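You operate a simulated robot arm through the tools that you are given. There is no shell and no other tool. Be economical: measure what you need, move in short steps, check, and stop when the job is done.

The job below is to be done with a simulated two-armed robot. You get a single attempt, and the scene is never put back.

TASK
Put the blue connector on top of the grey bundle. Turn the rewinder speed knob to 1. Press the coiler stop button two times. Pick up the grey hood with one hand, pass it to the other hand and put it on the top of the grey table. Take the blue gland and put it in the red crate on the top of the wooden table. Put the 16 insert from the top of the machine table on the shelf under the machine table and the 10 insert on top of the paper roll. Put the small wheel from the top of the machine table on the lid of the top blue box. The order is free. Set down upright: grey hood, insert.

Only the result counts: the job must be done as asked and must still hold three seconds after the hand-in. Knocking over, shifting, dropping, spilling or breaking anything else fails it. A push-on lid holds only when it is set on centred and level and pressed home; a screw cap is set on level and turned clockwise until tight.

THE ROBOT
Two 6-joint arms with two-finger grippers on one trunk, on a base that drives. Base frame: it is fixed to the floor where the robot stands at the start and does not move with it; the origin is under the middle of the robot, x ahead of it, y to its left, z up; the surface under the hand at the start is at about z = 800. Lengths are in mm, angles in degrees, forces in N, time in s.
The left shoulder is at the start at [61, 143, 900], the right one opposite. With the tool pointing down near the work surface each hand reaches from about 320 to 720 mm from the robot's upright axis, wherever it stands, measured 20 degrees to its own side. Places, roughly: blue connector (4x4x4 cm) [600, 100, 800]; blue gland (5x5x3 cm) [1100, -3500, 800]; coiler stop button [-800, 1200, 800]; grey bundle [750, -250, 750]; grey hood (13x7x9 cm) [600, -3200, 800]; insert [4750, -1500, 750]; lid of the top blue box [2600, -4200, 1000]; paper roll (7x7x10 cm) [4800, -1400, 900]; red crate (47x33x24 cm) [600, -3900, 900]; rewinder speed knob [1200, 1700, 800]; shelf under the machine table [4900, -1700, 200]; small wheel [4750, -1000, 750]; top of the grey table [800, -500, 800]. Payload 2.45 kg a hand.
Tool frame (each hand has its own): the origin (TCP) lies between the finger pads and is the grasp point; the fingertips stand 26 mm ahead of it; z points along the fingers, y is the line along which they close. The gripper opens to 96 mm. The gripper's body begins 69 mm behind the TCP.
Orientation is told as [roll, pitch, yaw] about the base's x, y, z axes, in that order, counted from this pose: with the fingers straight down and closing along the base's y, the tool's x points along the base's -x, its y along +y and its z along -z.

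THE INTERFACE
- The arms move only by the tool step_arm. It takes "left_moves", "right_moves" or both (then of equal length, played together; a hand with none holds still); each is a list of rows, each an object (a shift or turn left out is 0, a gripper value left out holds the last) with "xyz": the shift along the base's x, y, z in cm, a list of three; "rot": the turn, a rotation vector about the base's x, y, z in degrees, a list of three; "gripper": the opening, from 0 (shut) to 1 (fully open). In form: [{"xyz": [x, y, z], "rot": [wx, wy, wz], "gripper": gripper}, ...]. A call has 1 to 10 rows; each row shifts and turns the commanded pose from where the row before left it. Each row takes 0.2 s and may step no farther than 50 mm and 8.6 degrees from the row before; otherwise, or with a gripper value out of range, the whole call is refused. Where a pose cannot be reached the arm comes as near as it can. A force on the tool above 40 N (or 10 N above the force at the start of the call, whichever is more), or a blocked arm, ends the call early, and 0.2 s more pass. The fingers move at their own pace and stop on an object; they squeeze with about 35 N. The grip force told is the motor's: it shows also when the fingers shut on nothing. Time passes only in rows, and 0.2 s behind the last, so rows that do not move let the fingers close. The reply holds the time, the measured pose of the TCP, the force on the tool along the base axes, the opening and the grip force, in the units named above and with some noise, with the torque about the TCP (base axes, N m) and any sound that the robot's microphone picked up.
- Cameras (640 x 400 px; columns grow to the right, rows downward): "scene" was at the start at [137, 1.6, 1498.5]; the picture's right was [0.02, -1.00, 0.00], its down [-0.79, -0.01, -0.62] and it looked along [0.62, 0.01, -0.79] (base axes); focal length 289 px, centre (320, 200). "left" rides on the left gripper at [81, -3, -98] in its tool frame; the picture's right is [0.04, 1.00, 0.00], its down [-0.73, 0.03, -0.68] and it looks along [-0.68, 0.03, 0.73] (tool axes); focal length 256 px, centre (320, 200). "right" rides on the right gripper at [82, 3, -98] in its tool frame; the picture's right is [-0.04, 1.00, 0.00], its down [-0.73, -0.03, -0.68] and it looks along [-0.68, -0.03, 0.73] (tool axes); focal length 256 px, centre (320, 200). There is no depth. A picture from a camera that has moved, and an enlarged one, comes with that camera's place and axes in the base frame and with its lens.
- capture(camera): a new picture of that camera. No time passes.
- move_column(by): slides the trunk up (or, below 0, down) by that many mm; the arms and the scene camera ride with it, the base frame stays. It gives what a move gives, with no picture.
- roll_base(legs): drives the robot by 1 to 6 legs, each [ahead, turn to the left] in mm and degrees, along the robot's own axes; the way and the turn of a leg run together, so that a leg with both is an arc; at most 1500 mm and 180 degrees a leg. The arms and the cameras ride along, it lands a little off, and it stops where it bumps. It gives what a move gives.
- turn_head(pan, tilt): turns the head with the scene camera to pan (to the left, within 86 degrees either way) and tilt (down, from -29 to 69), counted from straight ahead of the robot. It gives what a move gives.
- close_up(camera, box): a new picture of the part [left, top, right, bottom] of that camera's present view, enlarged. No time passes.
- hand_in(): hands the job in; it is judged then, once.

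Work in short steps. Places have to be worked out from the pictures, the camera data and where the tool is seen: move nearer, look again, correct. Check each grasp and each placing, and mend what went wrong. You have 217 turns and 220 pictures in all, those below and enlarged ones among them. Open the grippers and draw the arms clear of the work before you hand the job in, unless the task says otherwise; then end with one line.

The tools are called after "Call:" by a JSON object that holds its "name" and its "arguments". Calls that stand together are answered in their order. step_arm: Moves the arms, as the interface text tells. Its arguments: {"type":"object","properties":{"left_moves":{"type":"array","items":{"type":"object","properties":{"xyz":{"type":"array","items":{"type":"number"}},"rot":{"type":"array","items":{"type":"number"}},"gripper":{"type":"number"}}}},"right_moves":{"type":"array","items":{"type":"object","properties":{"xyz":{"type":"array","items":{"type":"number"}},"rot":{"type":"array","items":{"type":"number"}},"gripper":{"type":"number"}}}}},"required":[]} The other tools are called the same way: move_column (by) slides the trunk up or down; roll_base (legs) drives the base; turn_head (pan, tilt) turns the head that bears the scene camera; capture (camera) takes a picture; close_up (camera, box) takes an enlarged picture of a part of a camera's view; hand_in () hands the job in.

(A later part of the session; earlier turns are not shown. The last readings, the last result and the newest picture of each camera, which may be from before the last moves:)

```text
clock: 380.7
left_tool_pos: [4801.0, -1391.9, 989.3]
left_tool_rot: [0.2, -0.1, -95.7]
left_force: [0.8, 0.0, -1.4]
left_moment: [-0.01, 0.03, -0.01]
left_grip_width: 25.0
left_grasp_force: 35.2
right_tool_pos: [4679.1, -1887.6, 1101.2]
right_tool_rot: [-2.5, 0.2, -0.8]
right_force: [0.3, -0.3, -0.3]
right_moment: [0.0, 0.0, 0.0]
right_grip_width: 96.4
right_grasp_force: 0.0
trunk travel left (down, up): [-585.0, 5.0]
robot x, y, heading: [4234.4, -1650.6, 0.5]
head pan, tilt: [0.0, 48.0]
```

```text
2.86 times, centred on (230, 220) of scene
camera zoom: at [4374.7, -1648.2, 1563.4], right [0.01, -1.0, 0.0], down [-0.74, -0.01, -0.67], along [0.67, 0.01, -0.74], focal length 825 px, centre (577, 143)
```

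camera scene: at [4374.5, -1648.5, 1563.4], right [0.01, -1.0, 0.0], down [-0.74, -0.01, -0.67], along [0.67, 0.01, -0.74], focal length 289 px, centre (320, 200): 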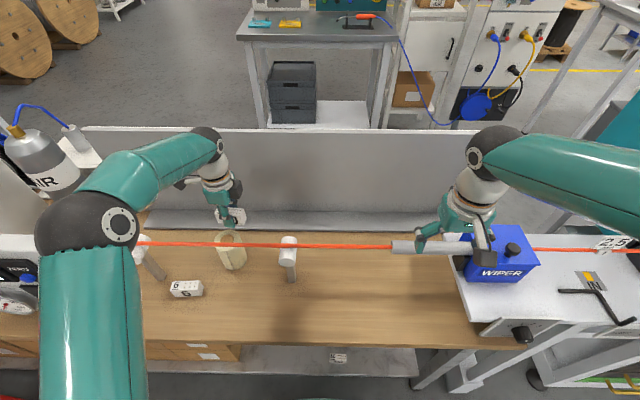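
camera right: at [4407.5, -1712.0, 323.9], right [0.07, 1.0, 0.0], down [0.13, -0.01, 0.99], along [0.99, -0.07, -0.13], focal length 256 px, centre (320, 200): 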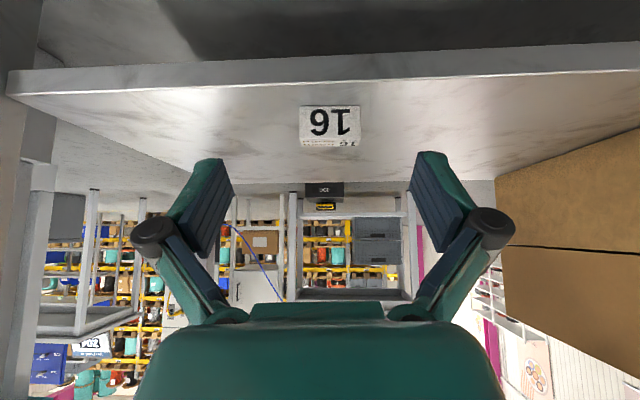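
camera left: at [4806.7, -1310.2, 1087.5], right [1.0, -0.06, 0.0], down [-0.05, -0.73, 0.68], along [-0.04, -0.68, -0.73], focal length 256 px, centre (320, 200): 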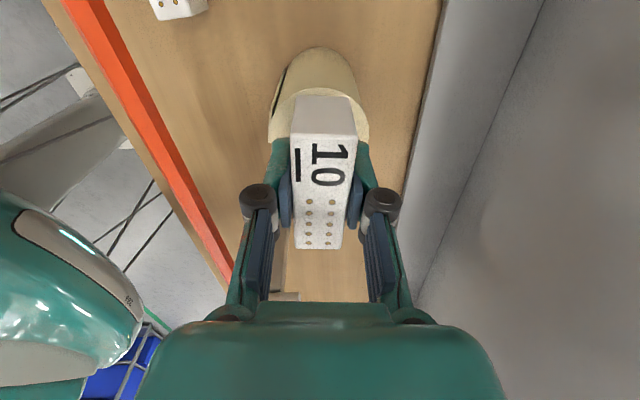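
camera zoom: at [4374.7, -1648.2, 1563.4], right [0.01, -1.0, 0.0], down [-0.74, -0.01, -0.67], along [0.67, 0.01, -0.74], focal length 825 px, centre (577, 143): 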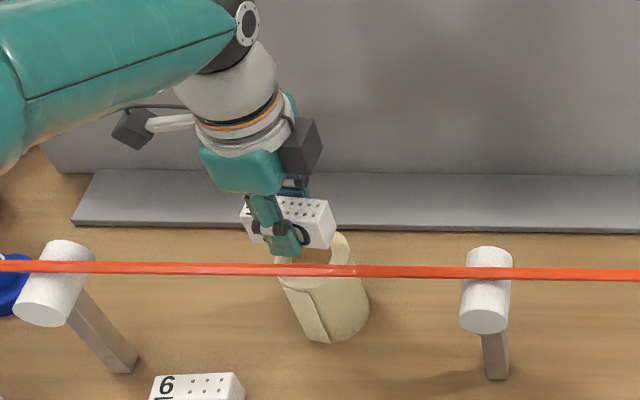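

Centred. I lower to just above the roll top and then in fine steps.

Call:
{"name": "step_arm", "arguments": {"left_moves": [{"xyz": [-0.1, -0.3, -1.5]}, {"xyz": [0, 0, -0.8]}, {"xyz": [0, 0, -0.4]}, {"xyz": [0, 0, -0.4]}, {"xyz": [0, 0, -0.3]}]}}

Call:
{"name": "close_up", "arguments": {"camera": "scene", "box": [190, 180, 290, 280]}}

```text
clock: 381.9
left_tool_pos: [4799.1, -1395.4, 956.5]
left_tool_rot: [0.4, 0.0, -95.8]
left_force: [0.1, 0.2, 10.2]
left_moment: [-0.01, 0.05, 0.01]
left_grip_width: 24.9
left_grasp_force: 35.1
right_tool_pos: [4678.0, -1888.9, 1101.2]
right_tool_rot: [-2.6, 0.1, -0.8]
right_force: [-0.8, 0.1, 0.5]
right_moment: [-0.01, -0.01, 0.01]
right_grip_width: 96.2
right_grasp_force: 0.1
trunk travel left (down, up): [-585.0, 5.0]
robot x, y, heading: [4232.6, -1651.1, 0.7]
head pan, tilt: [0.0, 48.0]
```

```text
4.00 times, centred on (240, 230) of scene
camera zoom: at [4373.2, -1648.7, 1563.8], right [0.01, -1.0, 0.0], down [-0.74, -0.01, -0.67], along [0.67, 0.01, -0.74], focal length 1155 px, centre (640, 80)
```

zoom: 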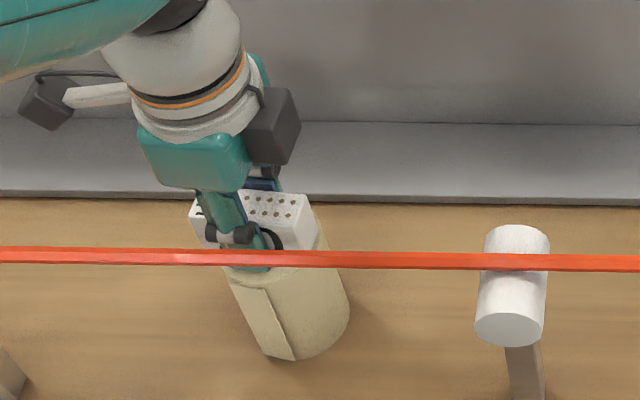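

Contact at z≈956. I relieve 1 mm, open modestly, then lift straight up.

Call:
{"name": "step_arm", "arguments": {"left_moves": [{"xyz": [0, 0, 0.15]}, {"gripper": 0.45}, {}, {}, {"xyz": [0, 0, 2]}, {"xyz": [0, 0, 4]}, {"xyz": [0, 0, 4]}, {"xyz": [0, 0, 2]}]}}

Call:
{"name": "capture", "arguments": {"camera": "left"}}

Call:
{"name": "close_up", "arguments": {"camera": "scene", "box": [150, 150, 310, 290]}}

```text
clock: 383.7
left_tool_pos: [4803.0, -1396.2, 1077.4]
left_tool_rot: [0.2, -0.1, -95.8]
left_force: [-0.3, 0.4, 0.6]
left_moment: [-0.01, 0.0, -0.02]
left_grip_width: 43.1
left_grasp_force: 0.0
right_tool_pos: [4677.7, -1888.4, 1100.7]
right_tool_rot: [-2.5, 0.1, -0.8]
right_force: [-0.6, 0.4, -0.4]
right_moment: [0.01, -0.01, 0.0]
right_grip_width: 95.8
right_grasp_force: 0.0
trunk travel left (down, up): [-585.0, 5.0]
robot x, y, heading: [4236.5, -1648.7, 0.7]
head pan, tilt: [0.0, 48.0]
```

```text
78 pictures are left
camera left: at [4807.3, -1315.4, 1174.4], right [1.0, -0.06, 0.0], down [-0.05, -0.73, 0.68], along [-0.04, -0.68, -0.73], focal length 256 px, centre (320, 200)
```

left: 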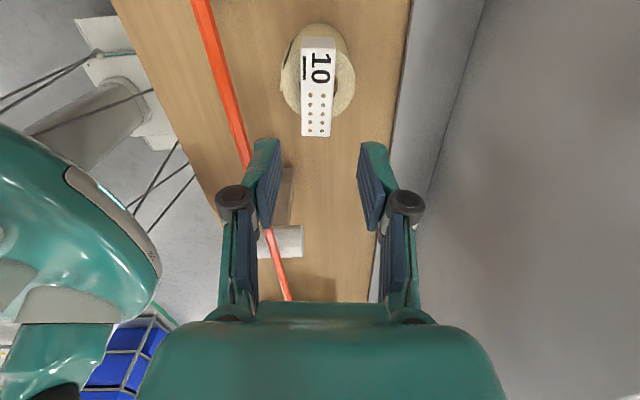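

```text
2.86 times, centred on (230, 220) of scene
camera zoom: at [4374.1, -1648.3, 1563.5], right [0.01, -1.0, 0.0], down [-0.74, -0.01, -0.67], along [0.67, 0.01, -0.74], focal length 825 px, centre (577, 143)
```

zoom: 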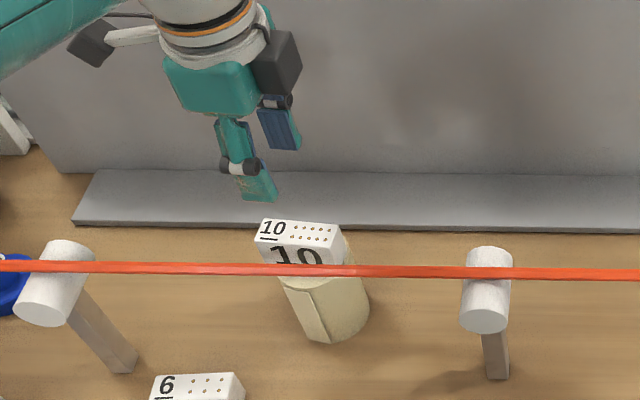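

10 stands on the roll. I draw the left arm back over the wire, then look left at the wheel and at the red stand.

Call:
{"name": "step_arm", "arguments": {"left_moves": [{"xyz": [-3, 0, 3]}, {"xyz": [-4, 0, 2]}, {"xyz": [-4.5, 0, 0]}, {"xyz": [-4.5, 0, 0]}, {"xyz": [-4.5, 0, 0]}, {"xyz": [-4.5, 0, 0]}]}}

Call:
{"name": "turn_head", "arguments": {"pan": 40, "tilt": 45}}

Call:
{"name": "capture", "arguments": {"camera": "scene"}}

```text
clock: 385.1
left_tool_pos: [4550.3, -1395.5, 1127.6]
left_tool_rot: [0.3, -0.1, -95.8]
left_force: [-0.6, 0.7, 0.5]
left_moment: [-0.05, -0.04, -0.03]
left_grip_width: 43.3
left_grasp_force: 0.0
right_tool_pos: [4676.3, -1889.4, 1101.6]
right_tool_rot: [-2.5, -0.1, -0.8]
right_force: [-0.5, -0.1, -0.4]
right_moment: [0.01, -0.04, 0.02]
right_grip_width: 95.8
right_grasp_force: 0.1
trunk travel left (down, up): [-585.0, 5.0]
robot x, y, heading: [4233.5, -1651.6, 0.6]
head pan, tilt: [0.0, 48.0]
```

```text
clock: 386.2
left_tool_pos: [4552.3, -1394.4, 1126.9]
left_tool_rot: [0.2, -0.3, -95.9]
left_force: [-0.3, 0.2, -0.4]
left_moment: [0.01, 0.01, -0.02]
left_grip_width: 43.8
left_grasp_force: 0.0
right_tool_pos: [4677.8, -1888.0, 1101.2]
right_tool_rot: [-2.5, 0.1, -0.9]
right_force: [-0.2, -0.3, 0.7]
right_moment: [-0.03, 0.0, -0.01]
right_grip_width: 96.0
right_grasp_force: 0.1
trunk travel left (down, up): [-585.0, 5.0]
robot x, y, heading: [4233.3, -1648.4, 0.4]
head pan, tilt: [40.0, 45.0]
```

```text
76 pictures are left
camera scene: at [4357.0, -1596.2, 1567.7], right [0.65, -0.76, 0.0], down [-0.54, -0.46, -0.71], along [0.54, 0.46, -0.71], focal length 289 px, centre (320, 200)
```

scene: 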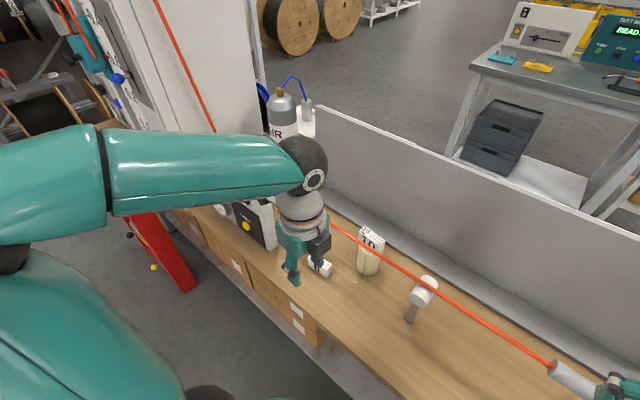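

The red stand is at y>-500, so there's room. I back off, sidestep to y≈-1300 via a 45° leg, and look again.

Call:
{"name": "roll_base", "arguments": {"legs": [[-500, 0], [0, 45]]}}

Call:
{"name": "roll_base", "arguments": {"legs": [[520, 0], [0, -45]]}}

Call:
{"name": "turn_head", "arguments": {"pan": 0, "tilt": 45}}

Call:
{"name": "capture", "arguments": {"camera": "scene"}}

```text
clock: 391.4
left_tool_pos: [3797.4, -1251.0, 1126.9]
left_tool_rot: [0.2, -0.1, -51.3]
left_force: [0.0, 0.0, 0.0]
left_moment: [-0.02, 0.04, -0.04]
left_grip_width: 43.1
left_grasp_force: 0.0
right_tool_pos: [4232.0, -1514.8, 1100.1]
right_tool_rot: [-2.5, 0.1, 43.6]
right_force: [-0.3, -0.3, 0.0]
right_moment: [-0.01, 0.01, 0.01]
right_grip_width: 96.2
right_grasp_force: 0.0
trunk travel left (down, up): [-585.0, 5.0]
robot x, y, heading: [3765.0, -1673.4, 45.0]
head pan, tilt: [40.0, 45.0]
```

```text
clock: 396.8
left_tool_pos: [4457.7, -1026.9, 1126.8]
left_tool_rot: [0.3, -0.1, -96.1]
left_force: [0.5, -0.5, 0.1]
left_moment: [0.04, -0.04, 0.01]
left_grip_width: 43.3
left_grasp_force: 0.1
right_tool_pos: [4580.0, -1520.3, 1101.3]
right_tool_rot: [-2.5, 0.1, -1.1]
right_force: [0.9, 0.1, -0.4]
right_moment: [-0.01, -0.01, -0.02]
right_grip_width: 96.2
right_grasp_force: 0.1
trunk travel left (down, up): [-585.0, 5.0]
robot x, y, heading: [4139.2, -1279.3, 0.9]
head pan, tilt: [40.0, 45.0]
```

```text
clock: 397.9
left_tool_pos: [4458.0, -1026.2, 1128.0]
left_tool_rot: [0.3, -0.1, -96.1]
left_force: [-0.2, -0.2, -0.6]
left_moment: [0.02, 0.0, -0.02]
left_grip_width: 43.2
left_grasp_force: 0.1
right_tool_pos: [4581.1, -1520.7, 1101.8]
right_tool_rot: [-2.6, 0.1, -1.1]
right_force: [0.1, 0.0, -0.3]
right_moment: [0.0, 0.0, -0.06]
right_grip_width: 95.9
right_grasp_force: 0.1
trunk travel left (down, up): [-585.0, 5.0]
robot x, y, heading: [4138.3, -1279.4, 0.9]
head pan, tilt: [0.0, 45.0]
```

```text
75 pictures are left
camera scene: at [4280.6, -1275.2, 1567.7], right [0.01, -1.0, 0.0], down [-0.71, -0.01, -0.71], along [0.71, 0.01, -0.71], focal length 289 px, centre (320, 200)
```

scene: 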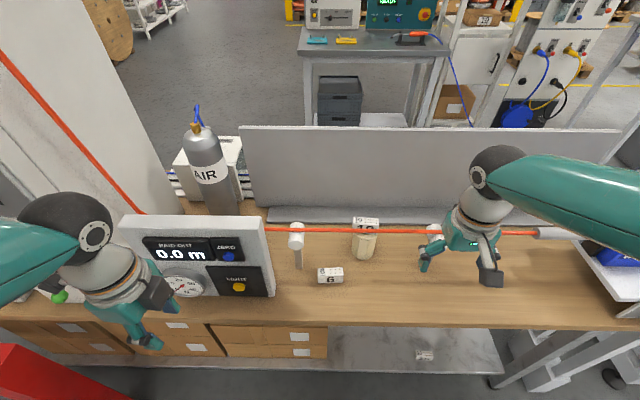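

The wheel hides behind the tall meter box. I raise the left hand and turn its camera forward to look over the box.

Call:
{"name": "step_arm", "arguments": {"left_moves": [{"xyz": [0, 0, 4], "rot": [0, 0, 8.4]}, {"xyz": [0, 0, 4], "rot": [0, 0, 8.4]}, {"xyz": [0, 0, 4], "rot": [0, 0, 8.4]}, {"xyz": [0, 0, 3], "rot": [0, 0, 8.4]}, {"rot": [0, 0, 8.4]}, {"rot": [0, 0, 8.4]}, {"rot": [0, 0, 8.4]}, {"rot": [0, 0, 8.4]}, {"rot": [0, 0, 8.4]}, {"rot": [0, 0, 8.4]}]}}

Call:
{"name": "step_arm", "arguments": {"left_moves": [{"xyz": [4, -1, 0], "rot": [0, 0, 8.4]}, {"xyz": [4, -1, 0], "rot": [0, 0, 3]}, {"xyz": [4, -1, 0]}, {"xyz": [2, -1, 0]}, {}]}}

Call:
{"name": "capture", "arguments": {"camera": "left"}}

Call:
{"name": "capture", "arguments": {"camera": "scene"}}

```text
clock: 400.1
left_tool_pos: [4458.1, -1027.6, 1277.6]
left_tool_rot: [0.2, 0.0, -11.8]
left_force: [-0.2, 0.0, -0.9]
left_moment: [-0.02, -0.02, 0.02]
left_grip_width: 43.2
left_grasp_force: 0.1
right_tool_pos: [4581.2, -1519.2, 1101.8]
right_tool_rot: [-2.5, 0.1, -1.1]
right_force: [0.9, -0.4, -0.4]
right_moment: [-0.04, 0.0, 0.04]
right_grip_width: 95.7
right_grasp_force: 0.0
trunk travel left (down, up): [-585.0, 5.0]
robot x, y, heading: [4138.0, -1279.5, 0.6]
head pan, tilt: [0.0, 45.0]
```

```text
clock: 401.2
left_tool_pos: [4596.9, -1067.3, 1277.7]
left_tool_rot: [0.3, -0.1, -0.8]
left_force: [-0.3, 1.0, 0.3]
left_moment: [-0.02, -0.02, -0.02]
left_grip_width: 43.2
left_grasp_force: 0.1
right_tool_pos: [4579.1, -1521.0, 1102.8]
right_tool_rot: [-2.5, 0.1, -1.2]
right_force: [0.4, -0.4, 0.3]
right_moment: [0.01, 0.01, 0.02]
right_grip_width: 96.2
right_grasp_force: 0.1
trunk travel left (down, up): [-585.0, 5.0]
robot x, y, heading: [4136.2, -1279.3, 0.7]
head pan, tilt: [0.0, 45.0]
```

```text
74 pictures are left
camera left: at [4516.0, -1068.8, 1374.3], right [-0.03, 1.0, 0.0], down [0.73, 0.02, 0.68], along [0.68, 0.02, -0.73], focal length 256 px, centre (320, 200)
```

left: 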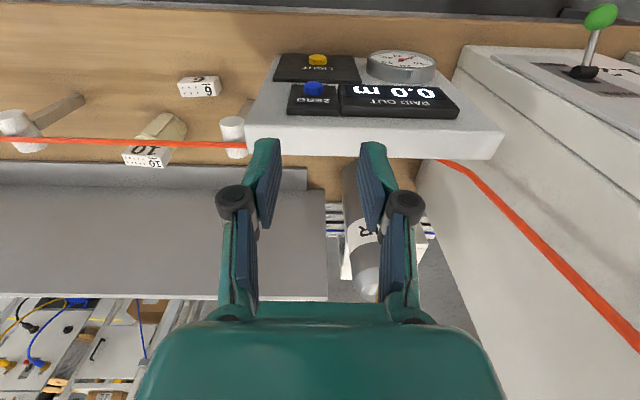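

```text
73 pictures are left
camera scene: at [4280.2, -1274.5, 1567.7], right [0.01, -1.0, 0.0], down [-0.71, -0.01, -0.71], along [0.71, 0.01, -0.71], focal length 289 px, centre (320, 200)
```

scene: 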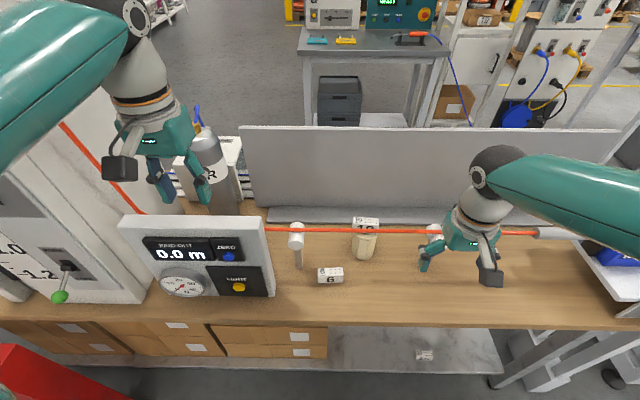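

The wheel sits right behind the box (top-back edge x≈4712, z≈1080), so the arm must come over the box from close by. I drive 150 mm forward, arms being high.

Call:
{"name": "step_arm", "arguments": {"right_moves": [{"xyz": [-4, -3, 2]}, {"xyz": [-4, -3, 2]}, {"xyz": [-3, -3, 2]}]}}

Call:
{"name": "roll_base", "arguments": {"legs": [[120, 0]]}}

Call:
{"name": "capture", "arguments": {"camera": "left"}}

```text
refused: row 1 steps farther than a row can; nothing moved
```

```text
clock: 402.5
left_tool_pos: [4719.2, -1066.3, 1276.5]
left_tool_rot: [0.3, 0.1, -0.8]
left_force: [1.2, 0.2, 0.4]
left_moment: [0.01, 0.06, 0.03]
left_grip_width: 43.1
left_grasp_force: 0.1
right_tool_pos: [4702.2, -1518.9, 1100.9]
right_tool_rot: [-2.5, 0.2, -1.1]
right_force: [0.3, 0.7, -0.4]
right_moment: [0.04, 0.05, -0.06]
right_grip_width: 96.1
right_grasp_force: 0.2
trunk travel left (down, up): [-585.0, 5.0]
robot x, y, heading: [4259.3, -1276.7, 0.6]
head pan, tilt: [0.0, 45.0]
```

```text
72 pictures are left
camera left: at [4638.8, -1067.7, 1373.6], right [-0.03, 1.0, 0.0], down [0.73, 0.02, 0.68], along [0.68, 0.02, -0.73], focal length 256 px, centre (320, 200)
```

left: 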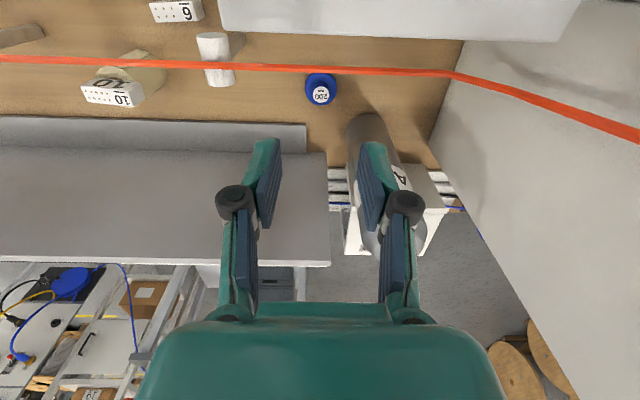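

Now I see the wheel (top ~[4823,-1060], ~62 mm across, marked 200), behind the wire. I turn the left hand to yaw -90 while high.

Call:
{"name": "step_arm", "arguments": {"left_moves": [{"rot": [0, 0, -8.4], "gripper": 0.82}, {"rot": [0, 0, -8.4]}, {"rot": [0, 0, -8.4]}, {"rot": [0, 0, -8.4]}, {"rot": [0, 0, -8.4]}, {"rot": [0, 0, -8.4]}, {"rot": [0, 0, -8.4]}, {"rot": [0, 0, -8.4]}, {"rot": [0, 0, -8.4]}, {"rot": [0, 0, -8.4]}]}}

Call:
{"name": "step_arm", "arguments": {"left_moves": [{"xyz": [2, 0.2, -4], "rot": [0, 0, -5]}, {"xyz": [2, 0.2, -4]}, {"xyz": [2.5, 0, -4]}, {"xyz": [2.2, 0, -4]}, {"xyz": [1.7, 0.2, -2.5]}, {}]}}

Call:
{"name": "capture", "arguments": {"camera": "left"}}

Call:
{"name": "capture", "arguments": {"camera": "scene"}}

```text
clock: 404.7
left_tool_pos: [4717.7, -1067.0, 1276.9]
left_tool_rot: [0.2, -0.2, -84.9]
left_force: [-0.4, 0.6, 0.6]
left_moment: [0.0, -0.02, 0.02]
left_grip_width: 79.0
left_grasp_force: 0.0
right_tool_pos: [4701.0, -1519.3, 1102.9]
right_tool_rot: [-2.4, 0.1, -1.1]
right_force: [1.3, 0.7, -0.4]
right_moment: [0.0, -0.01, 0.04]
right_grip_width: 96.2
right_grasp_force: 0.0
trunk travel left (down, up): [-585.0, 5.0]
robot x, y, heading: [4259.6, -1273.8, 0.4]
head pan, tilt: [0.0, 45.0]
```

```text
clock: 406.1
left_tool_pos: [4823.1, -1060.7, 1090.5]
left_tool_rot: [0.3, -0.2, -89.9]
left_force: [-0.8, 0.2, -0.1]
left_moment: [0.02, -0.06, 0.0]
left_grip_width: 78.8
left_grasp_force: 0.0
right_tool_pos: [4700.1, -1518.6, 1102.6]
right_tool_rot: [-2.5, 0.1, -1.0]
right_force: [0.3, -0.1, -0.8]
right_moment: [0.01, -0.03, -0.02]
right_grip_width: 96.0
right_grasp_force: 0.1
trunk travel left (down, up): [-585.0, 5.0]
robot x, y, heading: [4254.3, -1276.7, 0.7]
head pan, tilt: [0.0, 45.0]
```

```text
71 pictures are left
camera left: at [4819.7, -978.2, 1187.5], right [1.0, 0.04, 0.0], down [0.03, -0.73, 0.68], along [0.03, -0.68, -0.73], focal length 256 px, centre (320, 200)
```

left: 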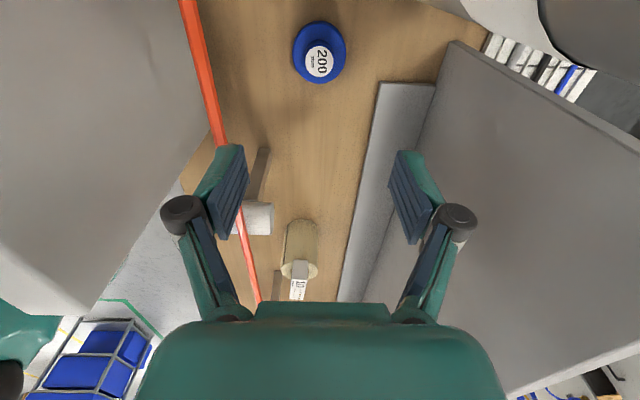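

```text
70 pictures are left
camera scene: at [4400.9, -1273.5, 1567.7], right [0.01, -1.0, 0.0], down [-0.71, -0.01, -0.71], along [0.71, 0.01, -0.71], focal length 289 px, centre (320, 200)
```

scene: 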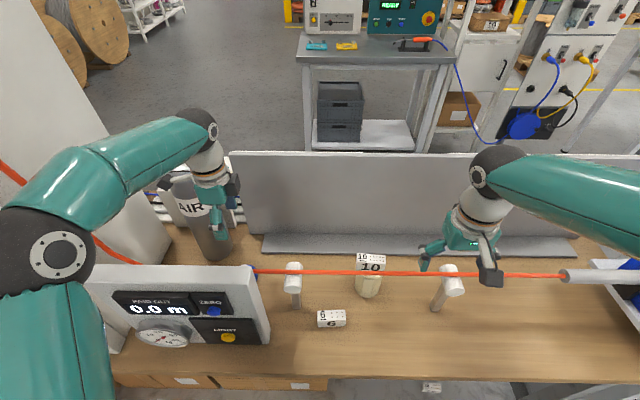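

The left arm's elbow would foul the meter box when lowered there, so I'll use the right arm instead, tilted 30° from the -y side. First I retreat the left arm, up and back.

Call:
{"name": "step_arm", "arguments": {"left_moves": [{"xyz": [-1.7, 0, 3.5]}, {"xyz": [-2.2, 0, 4]}, {"xyz": [-2.5, 0, 4]}, {"xyz": [-2, 0, 4]}, {"xyz": [-2.5, 0, 3]}, {"xyz": [-4.5, 0, 0]}, {"xyz": [-4.5, 0.5, 0]}, {"xyz": [-4.5, 1, 0]}, {"xyz": [-4, 1, 0]}], "right_moves": [{"rot": [2.5, 0, 8.4], "xyz": [0, 0, 3]}, {"rot": [0, 0, 8.4], "xyz": [0, 0, 3]}, {"rot": [0, 0, 8.4], "xyz": [0, 0, 2]}, {"rot": [0, 0, 8.4]}, {"rot": [0, 0, 8.4]}, {"rot": [0, 0, 8.4]}, {"rot": [0, 0, 8.4]}, {"rot": [0, 0, 8.4]}, {"rot": [0, 0, 8.4]}]}}

Call:
{"name": "step_arm", "arguments": {"right_moves": [{"rot": [0, 0, 8.4]}, {"rot": [0, 0, 7]}, {"rot": [7.5, 0, 0], "gripper": 0.82}, {"rot": [7.5, 0, 0]}, {"rot": [7.5, 0, 0]}, {"rot": [7.5, 0, 0]}, {"xyz": [0, 4, 0]}, {"xyz": [0, 4, 0]}, {"xyz": [0, 4, 0]}, {"xyz": [0, 4, 0]}]}}

Call:
{"name": "capture", "arguments": {"camera": "scene"}}

Call:
{"name": "capture", "arguments": {"camera": "right"}}

```text
refused: row 1 steps farther than a row can; nothing moved
```

```text
clock: 408.3
left_tool_pos: [4823.3, -1059.6, 1090.0]
left_tool_rot: [0.2, -0.1, -89.9]
left_force: [0.1, 0.2, 0.0]
left_moment: [0.01, 0.0, 0.01]
left_grip_width: 78.7
left_grasp_force: 0.2
right_tool_pos: [4700.8, -1358.7, 1102.1]
right_tool_rot: [26.7, -7.0, 12.5]
right_force: [0.4, 0.2, 0.7]
right_moment: [0.0, 0.02, 0.05]
right_grip_width: 78.9
right_grasp_force: 0.1
trunk travel left (down, up): [-585.0, 5.0]
robot x, y, heading: [4257.7, -1275.1, 0.8]
head pan, tilt: [0.0, 45.0]
```

```text
69 pictures are left
camera scene: at [4401.8, -1272.6, 1567.6], right [0.01, -1.0, 0.0], down [-0.71, -0.01, -0.71], along [0.71, 0.01, -0.71], focal length 289 px, centre (320, 200)
```

scene: 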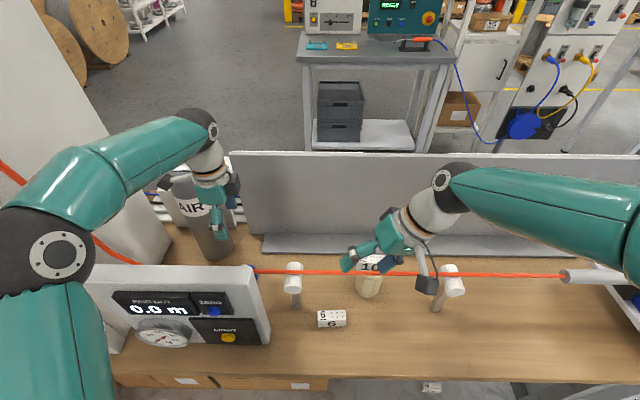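

```text
68 pictures are left
camera right: at [4618.7, -1418.7, 1181.7], right [-0.21, 0.87, 0.45], down [0.71, -0.18, 0.68], along [0.67, 0.46, -0.58], focal length 256 px, centre (320, 200)
```

right: 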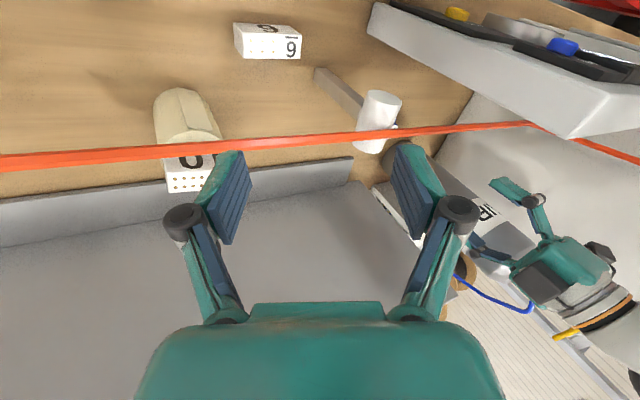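

The first command was refused (row too long) so only the second ran. Nothing touched. Now I retreat the left arm with shorter rows.

Call:
{"name": "step_arm", "arguments": {"left_moves": [{"xyz": [-1.7, 0, 3.5]}, {"xyz": [-2.2, 0, 4]}, {"xyz": [-2.5, 0, 4]}, {"xyz": [-2, 0, 4]}, {"xyz": [-2.5, 0, 3]}, {"xyz": [-4.5, 0, 0]}, {"xyz": [-4.5, 0.5, 0]}, {"xyz": [-4.5, 1, 0]}, {"xyz": [-4, 1, 0]}]}}

```text
clock: 410.3
left_tool_pos: [4537.0, -1034.4, 1275.9]
left_tool_rot: [0.3, -0.1, -89.7]
left_force: [-0.7, 0.6, -0.3]
left_moment: [0.03, -0.03, 0.01]
left_grip_width: 78.9
left_grasp_force: 0.1
right_tool_pos: [4699.2, -1359.8, 1102.8]
right_tool_rot: [26.7, -7.1, 12.5]
right_force: [-0.2, -0.3, 0.0]
right_moment: [0.02, -0.01, 0.01]
right_grip_width: 78.7
right_grasp_force: 0.1
trunk travel left (down, up): [-585.0, 5.0]
robot x, y, heading: [4261.6, -1276.8, 0.5]
head pan, tilt: [0.0, 45.0]
```

Now I rotate the right hand about its tilted axis to yaw ≈+90, raising it a little.

Call:
{"name": "step_arm", "arguments": {"right_moves": [{"xyz": [0, 0, 4], "rot": [0, 2.2, 1.25]}, {"xyz": [0, 0, 3], "rot": [0, -4.2, 7.27]}, {"rot": [0, -4.2, 7.27]}, {"rot": [0, -4.2, 7.27]}, {"rot": [0, -4.2, 7.27]}, {"rot": [0, -4.2, 7.27]}, {"rot": [0, -4.2, 7.27]}, {"rot": [0, -4.2, 7.27]}, {"rot": [0, -4.2, 7.27]}, {"rot": [0, -4.2, 7.27]}]}}

Call:
{"name": "capture", "arguments": {"camera": "right"}}

Call:
{"name": "capture", "arguments": {"camera": "scene"}}

```text
clock: 412.5
left_tool_pos: [4538.3, -1034.0, 1276.1]
left_tool_rot: [0.2, 0.0, -89.9]
left_force: [0.4, -0.6, -0.4]
left_moment: [0.02, -0.02, 0.03]
left_grip_width: 78.7
left_grasp_force: 0.1
right_tool_pos: [4700.9, -1359.2, 1172.8]
right_tool_rot: [-1.8, -27.5, 90.0]
right_force: [0.0, 0.2, 0.0]
right_moment: [-0.03, -0.01, -0.05]
right_grip_width: 78.8
right_grasp_force: 0.1
trunk travel left (down, up): [-585.0, 5.0]
robot x, y, heading: [4259.4, -1277.7, 0.6]
head pan, tilt: [0.0, 45.0]
```

```text
67 pictures are left
camera right: at [4694.1, -1476.2, 1222.3], right [-1.0, 0.05, -0.01], down [0.01, 0.34, 0.94], along [0.05, 0.94, -0.34], focal length 256 px, centre (320, 200)
```

right: 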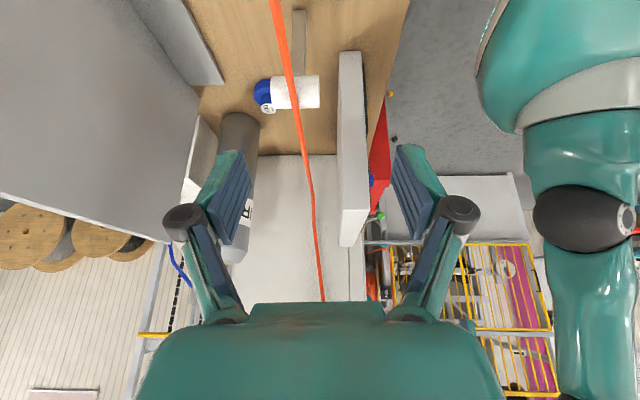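

```text
66 pictures are left
camera scene: at [4401.1, -1273.3, 1567.7], right [0.01, -1.0, 0.0], down [-0.71, -0.01, -0.71], along [0.71, 0.01, -0.71], focal length 289 px, centre (320, 200)
```

scene: 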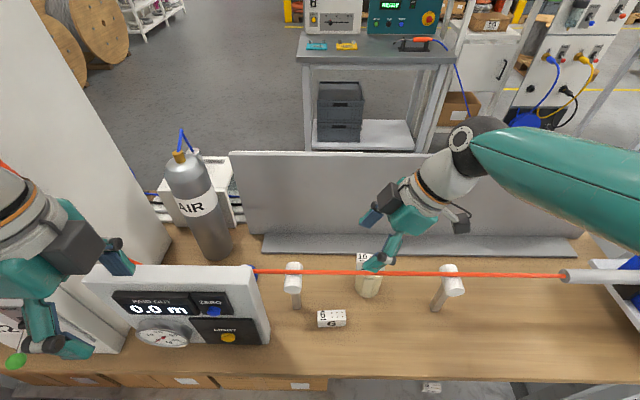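

From this side I see the meter is a thin panel with its top near z≈1160, and the wheel lies flat (top ≈842) at [4825,-1066], free from the -y side. I move toward a pre-grasp point over the wire.

Call:
{"name": "step_arm", "arguments": {"right_moves": [{"xyz": [3.1, 2, 0]}, {"xyz": [3.1, 2, 0]}, {"xyz": [3.1, 2.5, -1]}, {"xyz": [3.1, 3, -2]}, {"xyz": [0, 3, -3.3]}, {}]}}

Call:
{"name": "capture", "arguments": {"camera": "right"}}

Call:
{"name": "capture", "arguments": {"camera": "scene"}}

```text
clock: 413.9
left_tool_pos: [4539.9, -1036.0, 1275.6]
left_tool_rot: [0.2, 0.0, -89.8]
left_force: [0.0, -0.4, -0.7]
left_moment: [0.02, -0.01, 0.02]
left_grip_width: 78.6
left_grasp_force: 0.2
right_tool_pos: [4826.9, -1235.2, 1109.3]
right_tool_rot: [-1.8, -27.5, 89.7]
right_force: [0.5, -0.1, 0.1]
right_moment: [0.03, -0.03, -0.03]
right_grip_width: 78.6
right_grasp_force: 0.1
trunk travel left (down, up): [-585.0, 5.0]
robot x, y, heading: [4258.2, -1275.2, 0.3]
head pan, tilt: [0.0, 45.0]
```

```text
65 pictures are left
camera right: at [4818.9, -1352.3, 1159.6], right [-1.0, 0.05, -0.01], down [0.01, 0.34, 0.94], along [0.05, 0.94, -0.34], focal length 256 px, centre (320, 200)
```

right: 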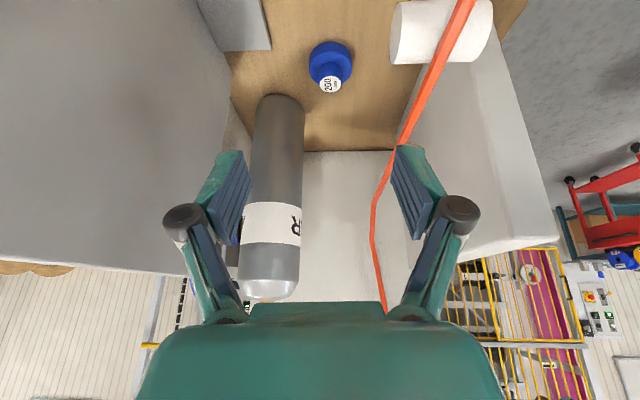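

```text
64 pictures are left
camera scene: at [4401.5, -1273.8, 1567.6], right [0.01, -1.0, 0.0], down [-0.71, -0.01, -0.71], along [0.71, 0.01, -0.71], focal length 289 px, centre (320, 200)
```

scene: 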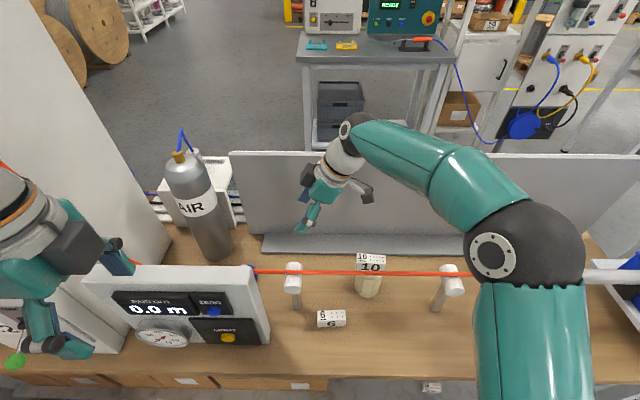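

The wheel is flange + hub, ~43 mm tall, centre [4822,-1057], top ≈873. I approach along the tilted axis to 8 cm short and check.

Call:
{"name": "step_arm", "arguments": {"right_moves": [{"xyz": [-0.1, 2.8, -3.9]}, {"xyz": [-0.1, 2.8, -3.9]}, {"xyz": [-0.2, 2.8, -3.9]}, {"xyz": [0, 2.8, -3.9]}, {}]}}

Call:
{"name": "capture", "arguments": {"camera": "right"}}

Call:
{"name": "capture", "arguments": {"camera": "scene"}}

```text
clock: 415.1
left_tool_pos: [4537.1, -1034.4, 1276.5]
left_tool_rot: [0.3, -0.2, -89.8]
left_force: [-1.0, 0.4, 0.5]
left_moment: [0.01, -0.01, 0.01]
left_grip_width: 78.7
left_grasp_force: 0.0
right_tool_pos: [4819.5, -1122.7, 952.6]
right_tool_rot: [-1.8, -27.5, 89.8]
right_force: [-0.7, 0.6, 0.5]
right_moment: [-0.03, -0.03, 0.07]
right_grip_width: 78.8
right_grasp_force: 0.2
trunk travel left (down, up): [-585.0, 5.0]
robot x, y, heading: [4258.5, -1276.1, 0.5]
head pan, tilt: [0.0, 45.0]
```

```text
63 pictures are left
camera right: at [4812.2, -1238.1, 1003.0], right [-1.0, 0.05, -0.01], down [0.01, 0.34, 0.94], along [0.05, 0.94, -0.34], focal length 256 px, centre (320, 200)
```

right: 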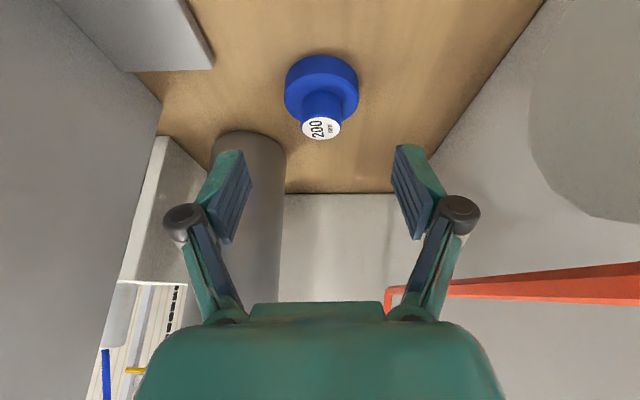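

```text
62 pictures are left
camera scene: at [4400.6, -1273.9, 1567.8], right [0.01, -1.0, 0.0], down [-0.71, -0.01, -0.71], along [0.71, 0.01, -0.71], focal length 289 px, centre (320, 200)
```

scene: 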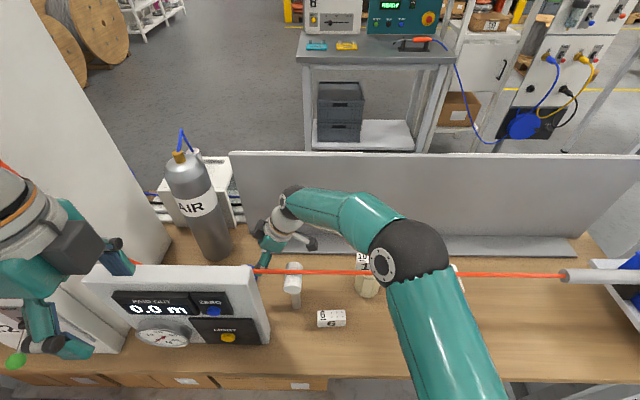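

The flange (~61 mm, up to z≈855) is the part to grip. I advance to [4822,-1067,863] and close.

Call:
{"name": "step_arm", "arguments": {"right_moves": [{"xyz": [0.2, 2.4, -3.8]}, {"xyz": [0.05, 2, -3.2]}, {"xyz": [0, 1.2, -1.9]}, {}, {"gripper": 0.3}, {}, {}, {}]}}

Call:
{"name": "capture", "arguments": {"camera": "right"}}

```text
clock: 416.9
left_tool_pos: [4538.6, -1035.6, 1277.0]
left_tool_rot: [0.3, -0.1, -89.9]
left_force: [-0.5, -0.7, -0.9]
left_moment: [-0.01, 0.0, 0.02]
left_grip_width: 78.7
left_grasp_force: 0.1
right_tool_pos: [4823.1, -1066.3, 864.0]
right_tool_rot: [-1.9, -27.4, 89.8]
right_force: [-2.0, 0.0, 2.6]
right_moment: [0.0, 0.14, -0.06]
right_grip_width: 63.4
right_grasp_force: 34.8
trunk travel left (down, up): [-585.0, 5.0]
robot x, y, heading: [4257.6, -1273.1, 0.4]
head pan, tilt: [0.0, 45.0]
```

```text
61 pictures are left
camera right: at [4816.1, -1182.5, 914.1], right [-1.0, 0.05, -0.01], down [0.01, 0.34, 0.94], along [0.05, 0.94, -0.34], focal length 256 px, centre (320, 200)
```

right: 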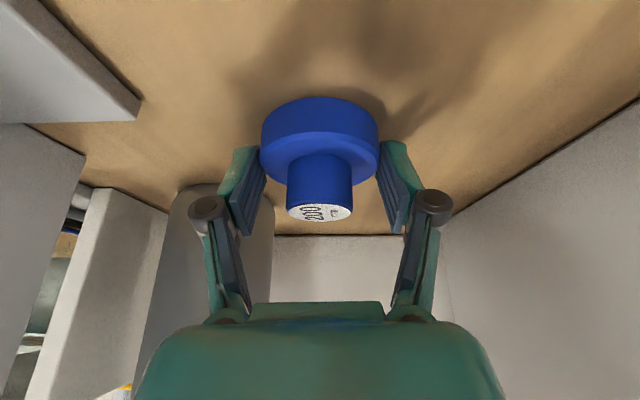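

The fingertips only just reach the flange's centre line. I open, shift 8 mm in +y and re-grip more deeply.

Call:
{"name": "step_arm", "arguments": {"right_moves": [{"gripper": 0.82}, {}, {"xyz": [0, 0.9, -0.1]}, {}, {"gripper": 0.3}, {}, {}, {}]}}

Call:
{"name": "capture", "arguments": {"camera": "right"}}

```text
clock: 418.7
left_tool_pos: [4538.6, -1034.4, 1275.6]
left_tool_rot: [0.3, -0.2, -89.8]
left_force: [0.1, -0.2, -0.8]
left_moment: [-0.04, -0.03, 0.01]
left_grip_width: 78.4
left_grasp_force: 0.0
right_tool_pos: [4823.8, -1057.6, 862.4]
right_tool_rot: [-1.8, -27.5, 89.8]
right_force: [0.6, -0.6, 1.6]
right_moment: [0.03, 0.08, 0.02]
right_grip_width: 62.9
right_grasp_force: 34.9
trunk travel left (down, up): [-585.0, 5.0]
robot x, y, heading: [4256.7, -1275.7, 0.5]
head pan, tilt: [0.0, 45.0]
```

```text
60 pictures are left
camera right: at [4816.5, -1174.2, 913.3], right [-1.0, 0.05, -0.01], down [0.01, 0.34, 0.94], along [0.05, 0.94, -0.34], focal length 256 px, centre (320, 200)
```

right: 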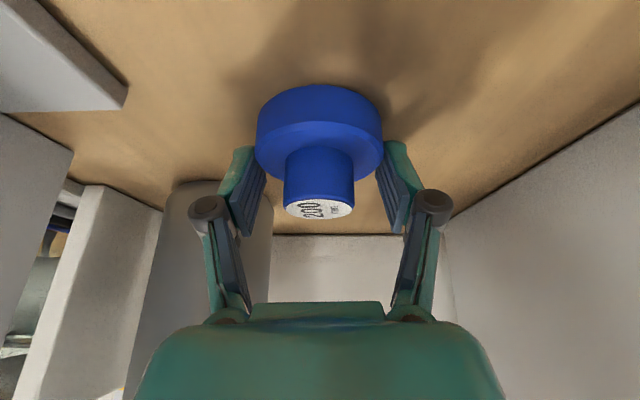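

Better. I lift a little along the axis and check the hold.

Call:
{"name": "step_arm", "arguments": {"right_moves": [{"xyz": [0, 0, 1.5]}, {"xyz": [0, -1, 2.5]}, {"xyz": [0, -2, 3.5]}, {}]}}

Call:
{"name": "capture", "arguments": {"camera": "right"}}

```text
clock: 419.7
left_tool_pos: [4539.3, -1034.2, 1276.2]
left_tool_rot: [0.2, 0.0, -89.8]
left_force: [0.4, 0.8, -0.2]
left_moment: [0.01, 0.04, -0.01]
left_grip_width: 78.5
left_grasp_force: 0.1
right_tool_pos: [4825.6, -1087.4, 936.9]
right_tool_rot: [-1.7, -27.5, 89.8]
right_force: [0.0, 0.5, -0.3]
right_moment: [-0.01, 0.01, 0.0]
right_grip_width: 62.9
right_grasp_force: 34.7
trunk travel left (down, up): [-585.0, 5.0]
robot x, y, heading: [4259.0, -1274.1, 0.7]
head pan, tilt: [0.0, 45.0]
```

```text
59 pictures are left
camera right: at [4817.9, -1204.3, 987.2], right [-1.0, 0.05, -0.01], down [0.01, 0.34, 0.94], along [0.05, 0.94, -0.34], focal length 256 px, centre (320, 200)
```

right: 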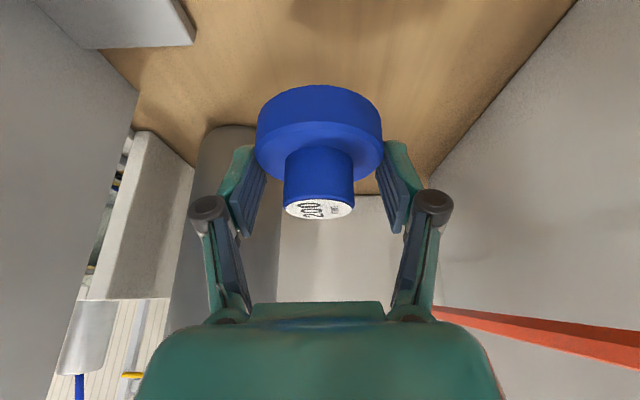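

The wheel is held firmly. I retrace the path up and back over the wire.

Call:
{"name": "step_arm", "arguments": {"right_moves": [{"xyz": [0, -2.6, 3.9]}, {"xyz": [0, -2.6, 3.9]}, {"xyz": [0, -2.6, 3.9]}, {"xyz": [0, -2.6, 3.9]}, {"xyz": [0, -2.6, 3]}, {"xyz": [-3.1, -2, 2]}, {"xyz": [-3.1, -2, 1]}, {"xyz": [-3.1, -2, 0]}, {"xyz": [-3.1, -2, 0]}, {"xyz": [-4, -2, 0]}]}}

Call:
{"name": "capture", "arguments": {"camera": "scene"}}

```text
clock: 421.9
left_tool_pos: [4536.9, -1034.5, 1276.0]
left_tool_rot: [0.3, 0.0, -89.8]
left_force: [-0.5, -0.4, -0.4]
left_moment: [-0.02, -0.03, 0.03]
left_grip_width: 78.6
left_grasp_force: 0.1
right_tool_pos: [4658.2, -1317.6, 1154.6]
right_tool_rot: [-1.9, -27.4, 89.8]
right_force: [-0.1, 0.1, -1.2]
right_moment: [0.01, -0.01, -0.03]
right_grip_width: 62.9
right_grasp_force: 34.9
trunk travel left (down, up): [-585.0, 5.0]
robot x, y, heading: [4256.6, -1275.2, 0.4]
head pan, tilt: [0.0, 45.0]
```

```text
58 pictures are left
camera scene: at [4399.0, -1274.0, 1567.9], right [0.01, -1.0, 0.0], down [-0.71, -0.01, -0.71], along [0.71, 0.01, -0.71], focal length 289 px, centre (320, 200)
```

scene: 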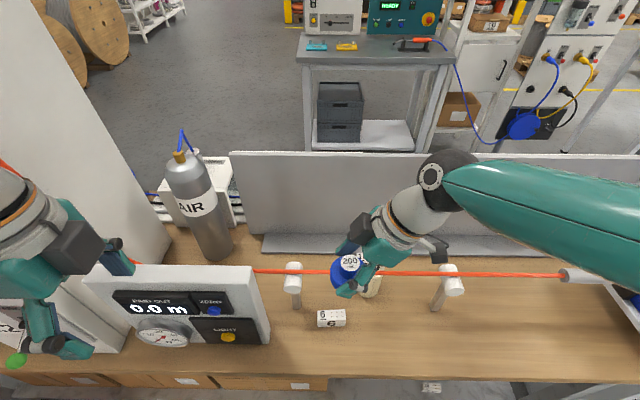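

I back off and turn toward the blue boxes.

Call:
{"name": "roll_base", "arguments": {"legs": [[-420, 0], [0, -45]]}}

Call:
{"name": "roll_base", "arguments": {"legs": [[0, -45]]}}

Call:
{"name": "roll_base", "arguments": {"legs": [[0, -30]]}}

Call:
{"name": "turn_head", "arguments": {"pan": 0, "tilt": 20}}

Call:
{"name": "capture", "arguments": {"camera": "scene"}}

```text
clock: 426.8
left_tool_pos: [4207.2, -1298.8, 1275.8]
left_tool_rot: [0.2, -0.1, -133.4]
left_force: [1.0, 0.8, 0.4]
left_moment: [0.0, 0.0, 0.03]
left_grip_width: 78.5
left_grasp_force: 0.0
right_tool_pos: [4100.3, -1586.2, 1155.0]
right_tool_rot: [-1.7, -27.5, 46.1]
right_force: [-0.3, 0.6, -1.5]
right_moment: [0.03, 0.01, 0.03]
right_grip_width: 63.0
right_grasp_force: 34.8
trunk travel left (down, up): [-585.0, 5.0]
robot x, y, heading: [3854.1, -1263.1, -43.0]
head pan, tilt: [0.0, 45.0]
```

```text
clock: 429.5
left_tool_pos: [4080.3, -1538.5, 1276.1]
left_tool_rot: [0.2, -0.3, -178.4]
left_force: [-0.3, -0.3, 0.3]
left_moment: [0.02, -0.01, -0.01]
left_grip_width: 78.9
left_grasp_force: 0.0
right_tool_pos: [3800.2, -1667.0, 1155.9]
right_tool_rot: [-1.8, -27.5, 1.1]
right_force: [-0.2, -0.4, -1.3]
right_moment: [0.02, -0.02, 0.03]
right_grip_width: 63.3
right_grasp_force: 34.7
trunk travel left (down, up): [-585.0, 5.0]
robot x, y, heading: [3878.9, -1264.7, -87.5]
head pan, tilt: [0.0, 45.0]
```

```text
clock: 431.5
left_tool_pos: [3913.8, -1600.6, 1278.1]
left_tool_rot: [0.3, -0.2, 151.3]
left_force: [-0.2, -0.5, 0.2]
left_moment: [-0.01, 0.0, -0.02]
left_grip_width: 78.5
left_grasp_force: 0.1
right_tool_pos: [3608.8, -1569.5, 1154.7]
right_tool_rot: [-1.8, -27.5, -29.1]
right_force: [1.0, 0.5, -1.5]
right_moment: [-0.02, 0.02, -0.04]
right_grip_width: 62.8
right_grasp_force: 35.0
trunk travel left (down, up): [-585.0, 5.0]
robot x, y, heading: [3893.0, -1268.7, -117.9]
head pan, tilt: [0.0, 45.0]
```

```text
clock: 432.4
left_tool_pos: [3914.3, -1602.1, 1276.4]
left_tool_rot: [0.1, -0.1, 151.2]
left_force: [0.8, -0.8, 0.7]
left_moment: [-0.02, 0.03, 0.01]
left_grip_width: 78.9
left_grasp_force: 0.1
right_tool_pos: [3608.8, -1570.6, 1155.3]
right_tool_rot: [-1.7, -27.5, -29.2]
right_force: [0.0, -0.7, -2.3]
right_moment: [0.0, 0.0, -0.03]
right_grip_width: 62.7
right_grasp_force: 35.1
trunk travel left (down, up): [-585.0, 5.0]
robot x, y, heading: [3893.5, -1265.5, -117.9]
head pan, tilt: [0.0, 20.0]
```

```text
57 pictures are left
camera scene: at [3821.2, -1404.2, 1606.3], right [-0.88, 0.47, 0.0], down [0.16, 0.3, -0.94], along [-0.44, -0.83, -0.34], focal length 289 px, centre (320, 200)
```

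scene: 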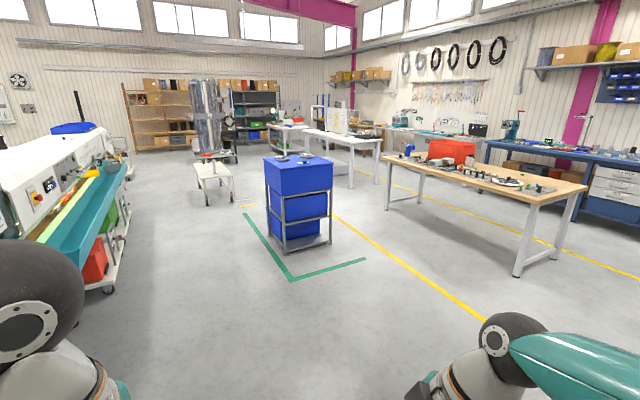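

Call:
{"name": "close_up", "arguments": {"camera": "scene", "box": [240, 140, 360, 260]}}

Call:
{"name": "roll_base", "arguments": {"legs": [[1500, 0], [600, 0]]}}

Call:
{"name": "roll_base", "arguments": {"legs": [[0, 28]]}}

Call:
{"name": "turn_head", "arguments": {"pan": 0, "tilt": 35}}

Call:
{"name": "capture", "arguments": {"camera": "scene"}}

```text
3.33 times, centred on (300, 200) of scene
camera zoom: at [3821.2, -1404.2, 1606.3], right [-0.88, 0.47, 0.0], down [0.16, 0.3, -0.94], along [-0.44, -0.83, -0.34], focal length 963 px, centre (387, 200)
```

zoom: 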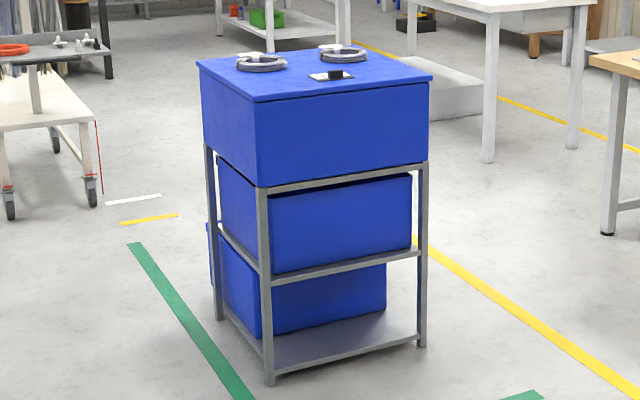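

```text
clock: 443.1
left_tool_pos: [2922.9, -3468.2, 1278.1]
left_tool_rot: [0.2, 0.0, 151.2]
left_force: [-0.4, -1.2, -0.7]
left_moment: [0.0, -0.03, 0.0]
left_grip_width: 78.5
left_grasp_force: 0.0
right_tool_pos: [2617.5, -3436.7, 1156.1]
right_tool_rot: [-1.7, -27.5, -29.2]
right_force: [0.3, -0.4, -1.1]
right_moment: [0.02, 0.01, 0.01]
right_grip_width: 62.6
right_grasp_force: 35.0
trunk travel left (down, up): [-585.0, 5.0]
robot x, y, heading: [2900.5, -3136.3, -117.8]
head pan, tilt: [0.0, 20.0]
```

```text
clock: 445.0
left_tool_pos: [3075.0, -3420.6, 1278.8]
left_tool_rot: [0.2, 0.0, 179.0]
left_force: [0.2, 0.4, -0.2]
left_moment: [-0.03, 0.0, -0.02]
left_grip_width: 79.1
left_grasp_force: 0.0
right_tool_pos: [2789.6, -3534.2, 1156.1]
right_tool_rot: [-1.7, -27.4, -1.4]
right_force: [1.0, -0.9, -0.2]
right_moment: [-0.03, 0.04, -0.01]
right_grip_width: 62.7
right_grasp_force: 35.0
trunk travel left (down, up): [-585.0, 5.0]
robot x, y, heading: [2887.5, -3135.7, -90.4]
head pan, tilt: [0.0, 20.0]
```

```text
clock: 445.8
left_tool_pos: [3074.4, -3420.2, 1278.2]
left_tool_rot: [0.1, -0.1, 179.1]
left_force: [-0.4, -0.6, -0.7]
left_moment: [-0.01, -0.03, 0.01]
left_grip_width: 78.6
left_grasp_force: 0.1
right_tool_pos: [2789.5, -3534.1, 1156.4]
right_tool_rot: [-1.7, -27.6, -1.5]
right_force: [0.3, -0.4, -1.0]
right_moment: [-0.01, 0.0, -0.01]
right_grip_width: 63.0
right_grasp_force: 34.9
trunk travel left (down, up): [-585.0, 5.0]
robot x, y, heading: [2884.7, -3134.9, -90.3]
head pan, tilt: [0.0, 35.0]
```

```text
55 pictures are left
camera scene: at [2885.8, -3283.1, 1582.6], right [-1.0, 0.01, 0.0], down [0.0, 0.57, -0.82], along [0.0, -0.82, -0.57], focal length 289 px, centre (320, 200)
```

scene: 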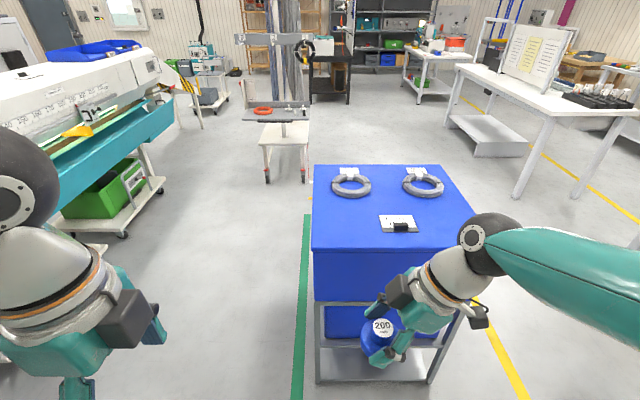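

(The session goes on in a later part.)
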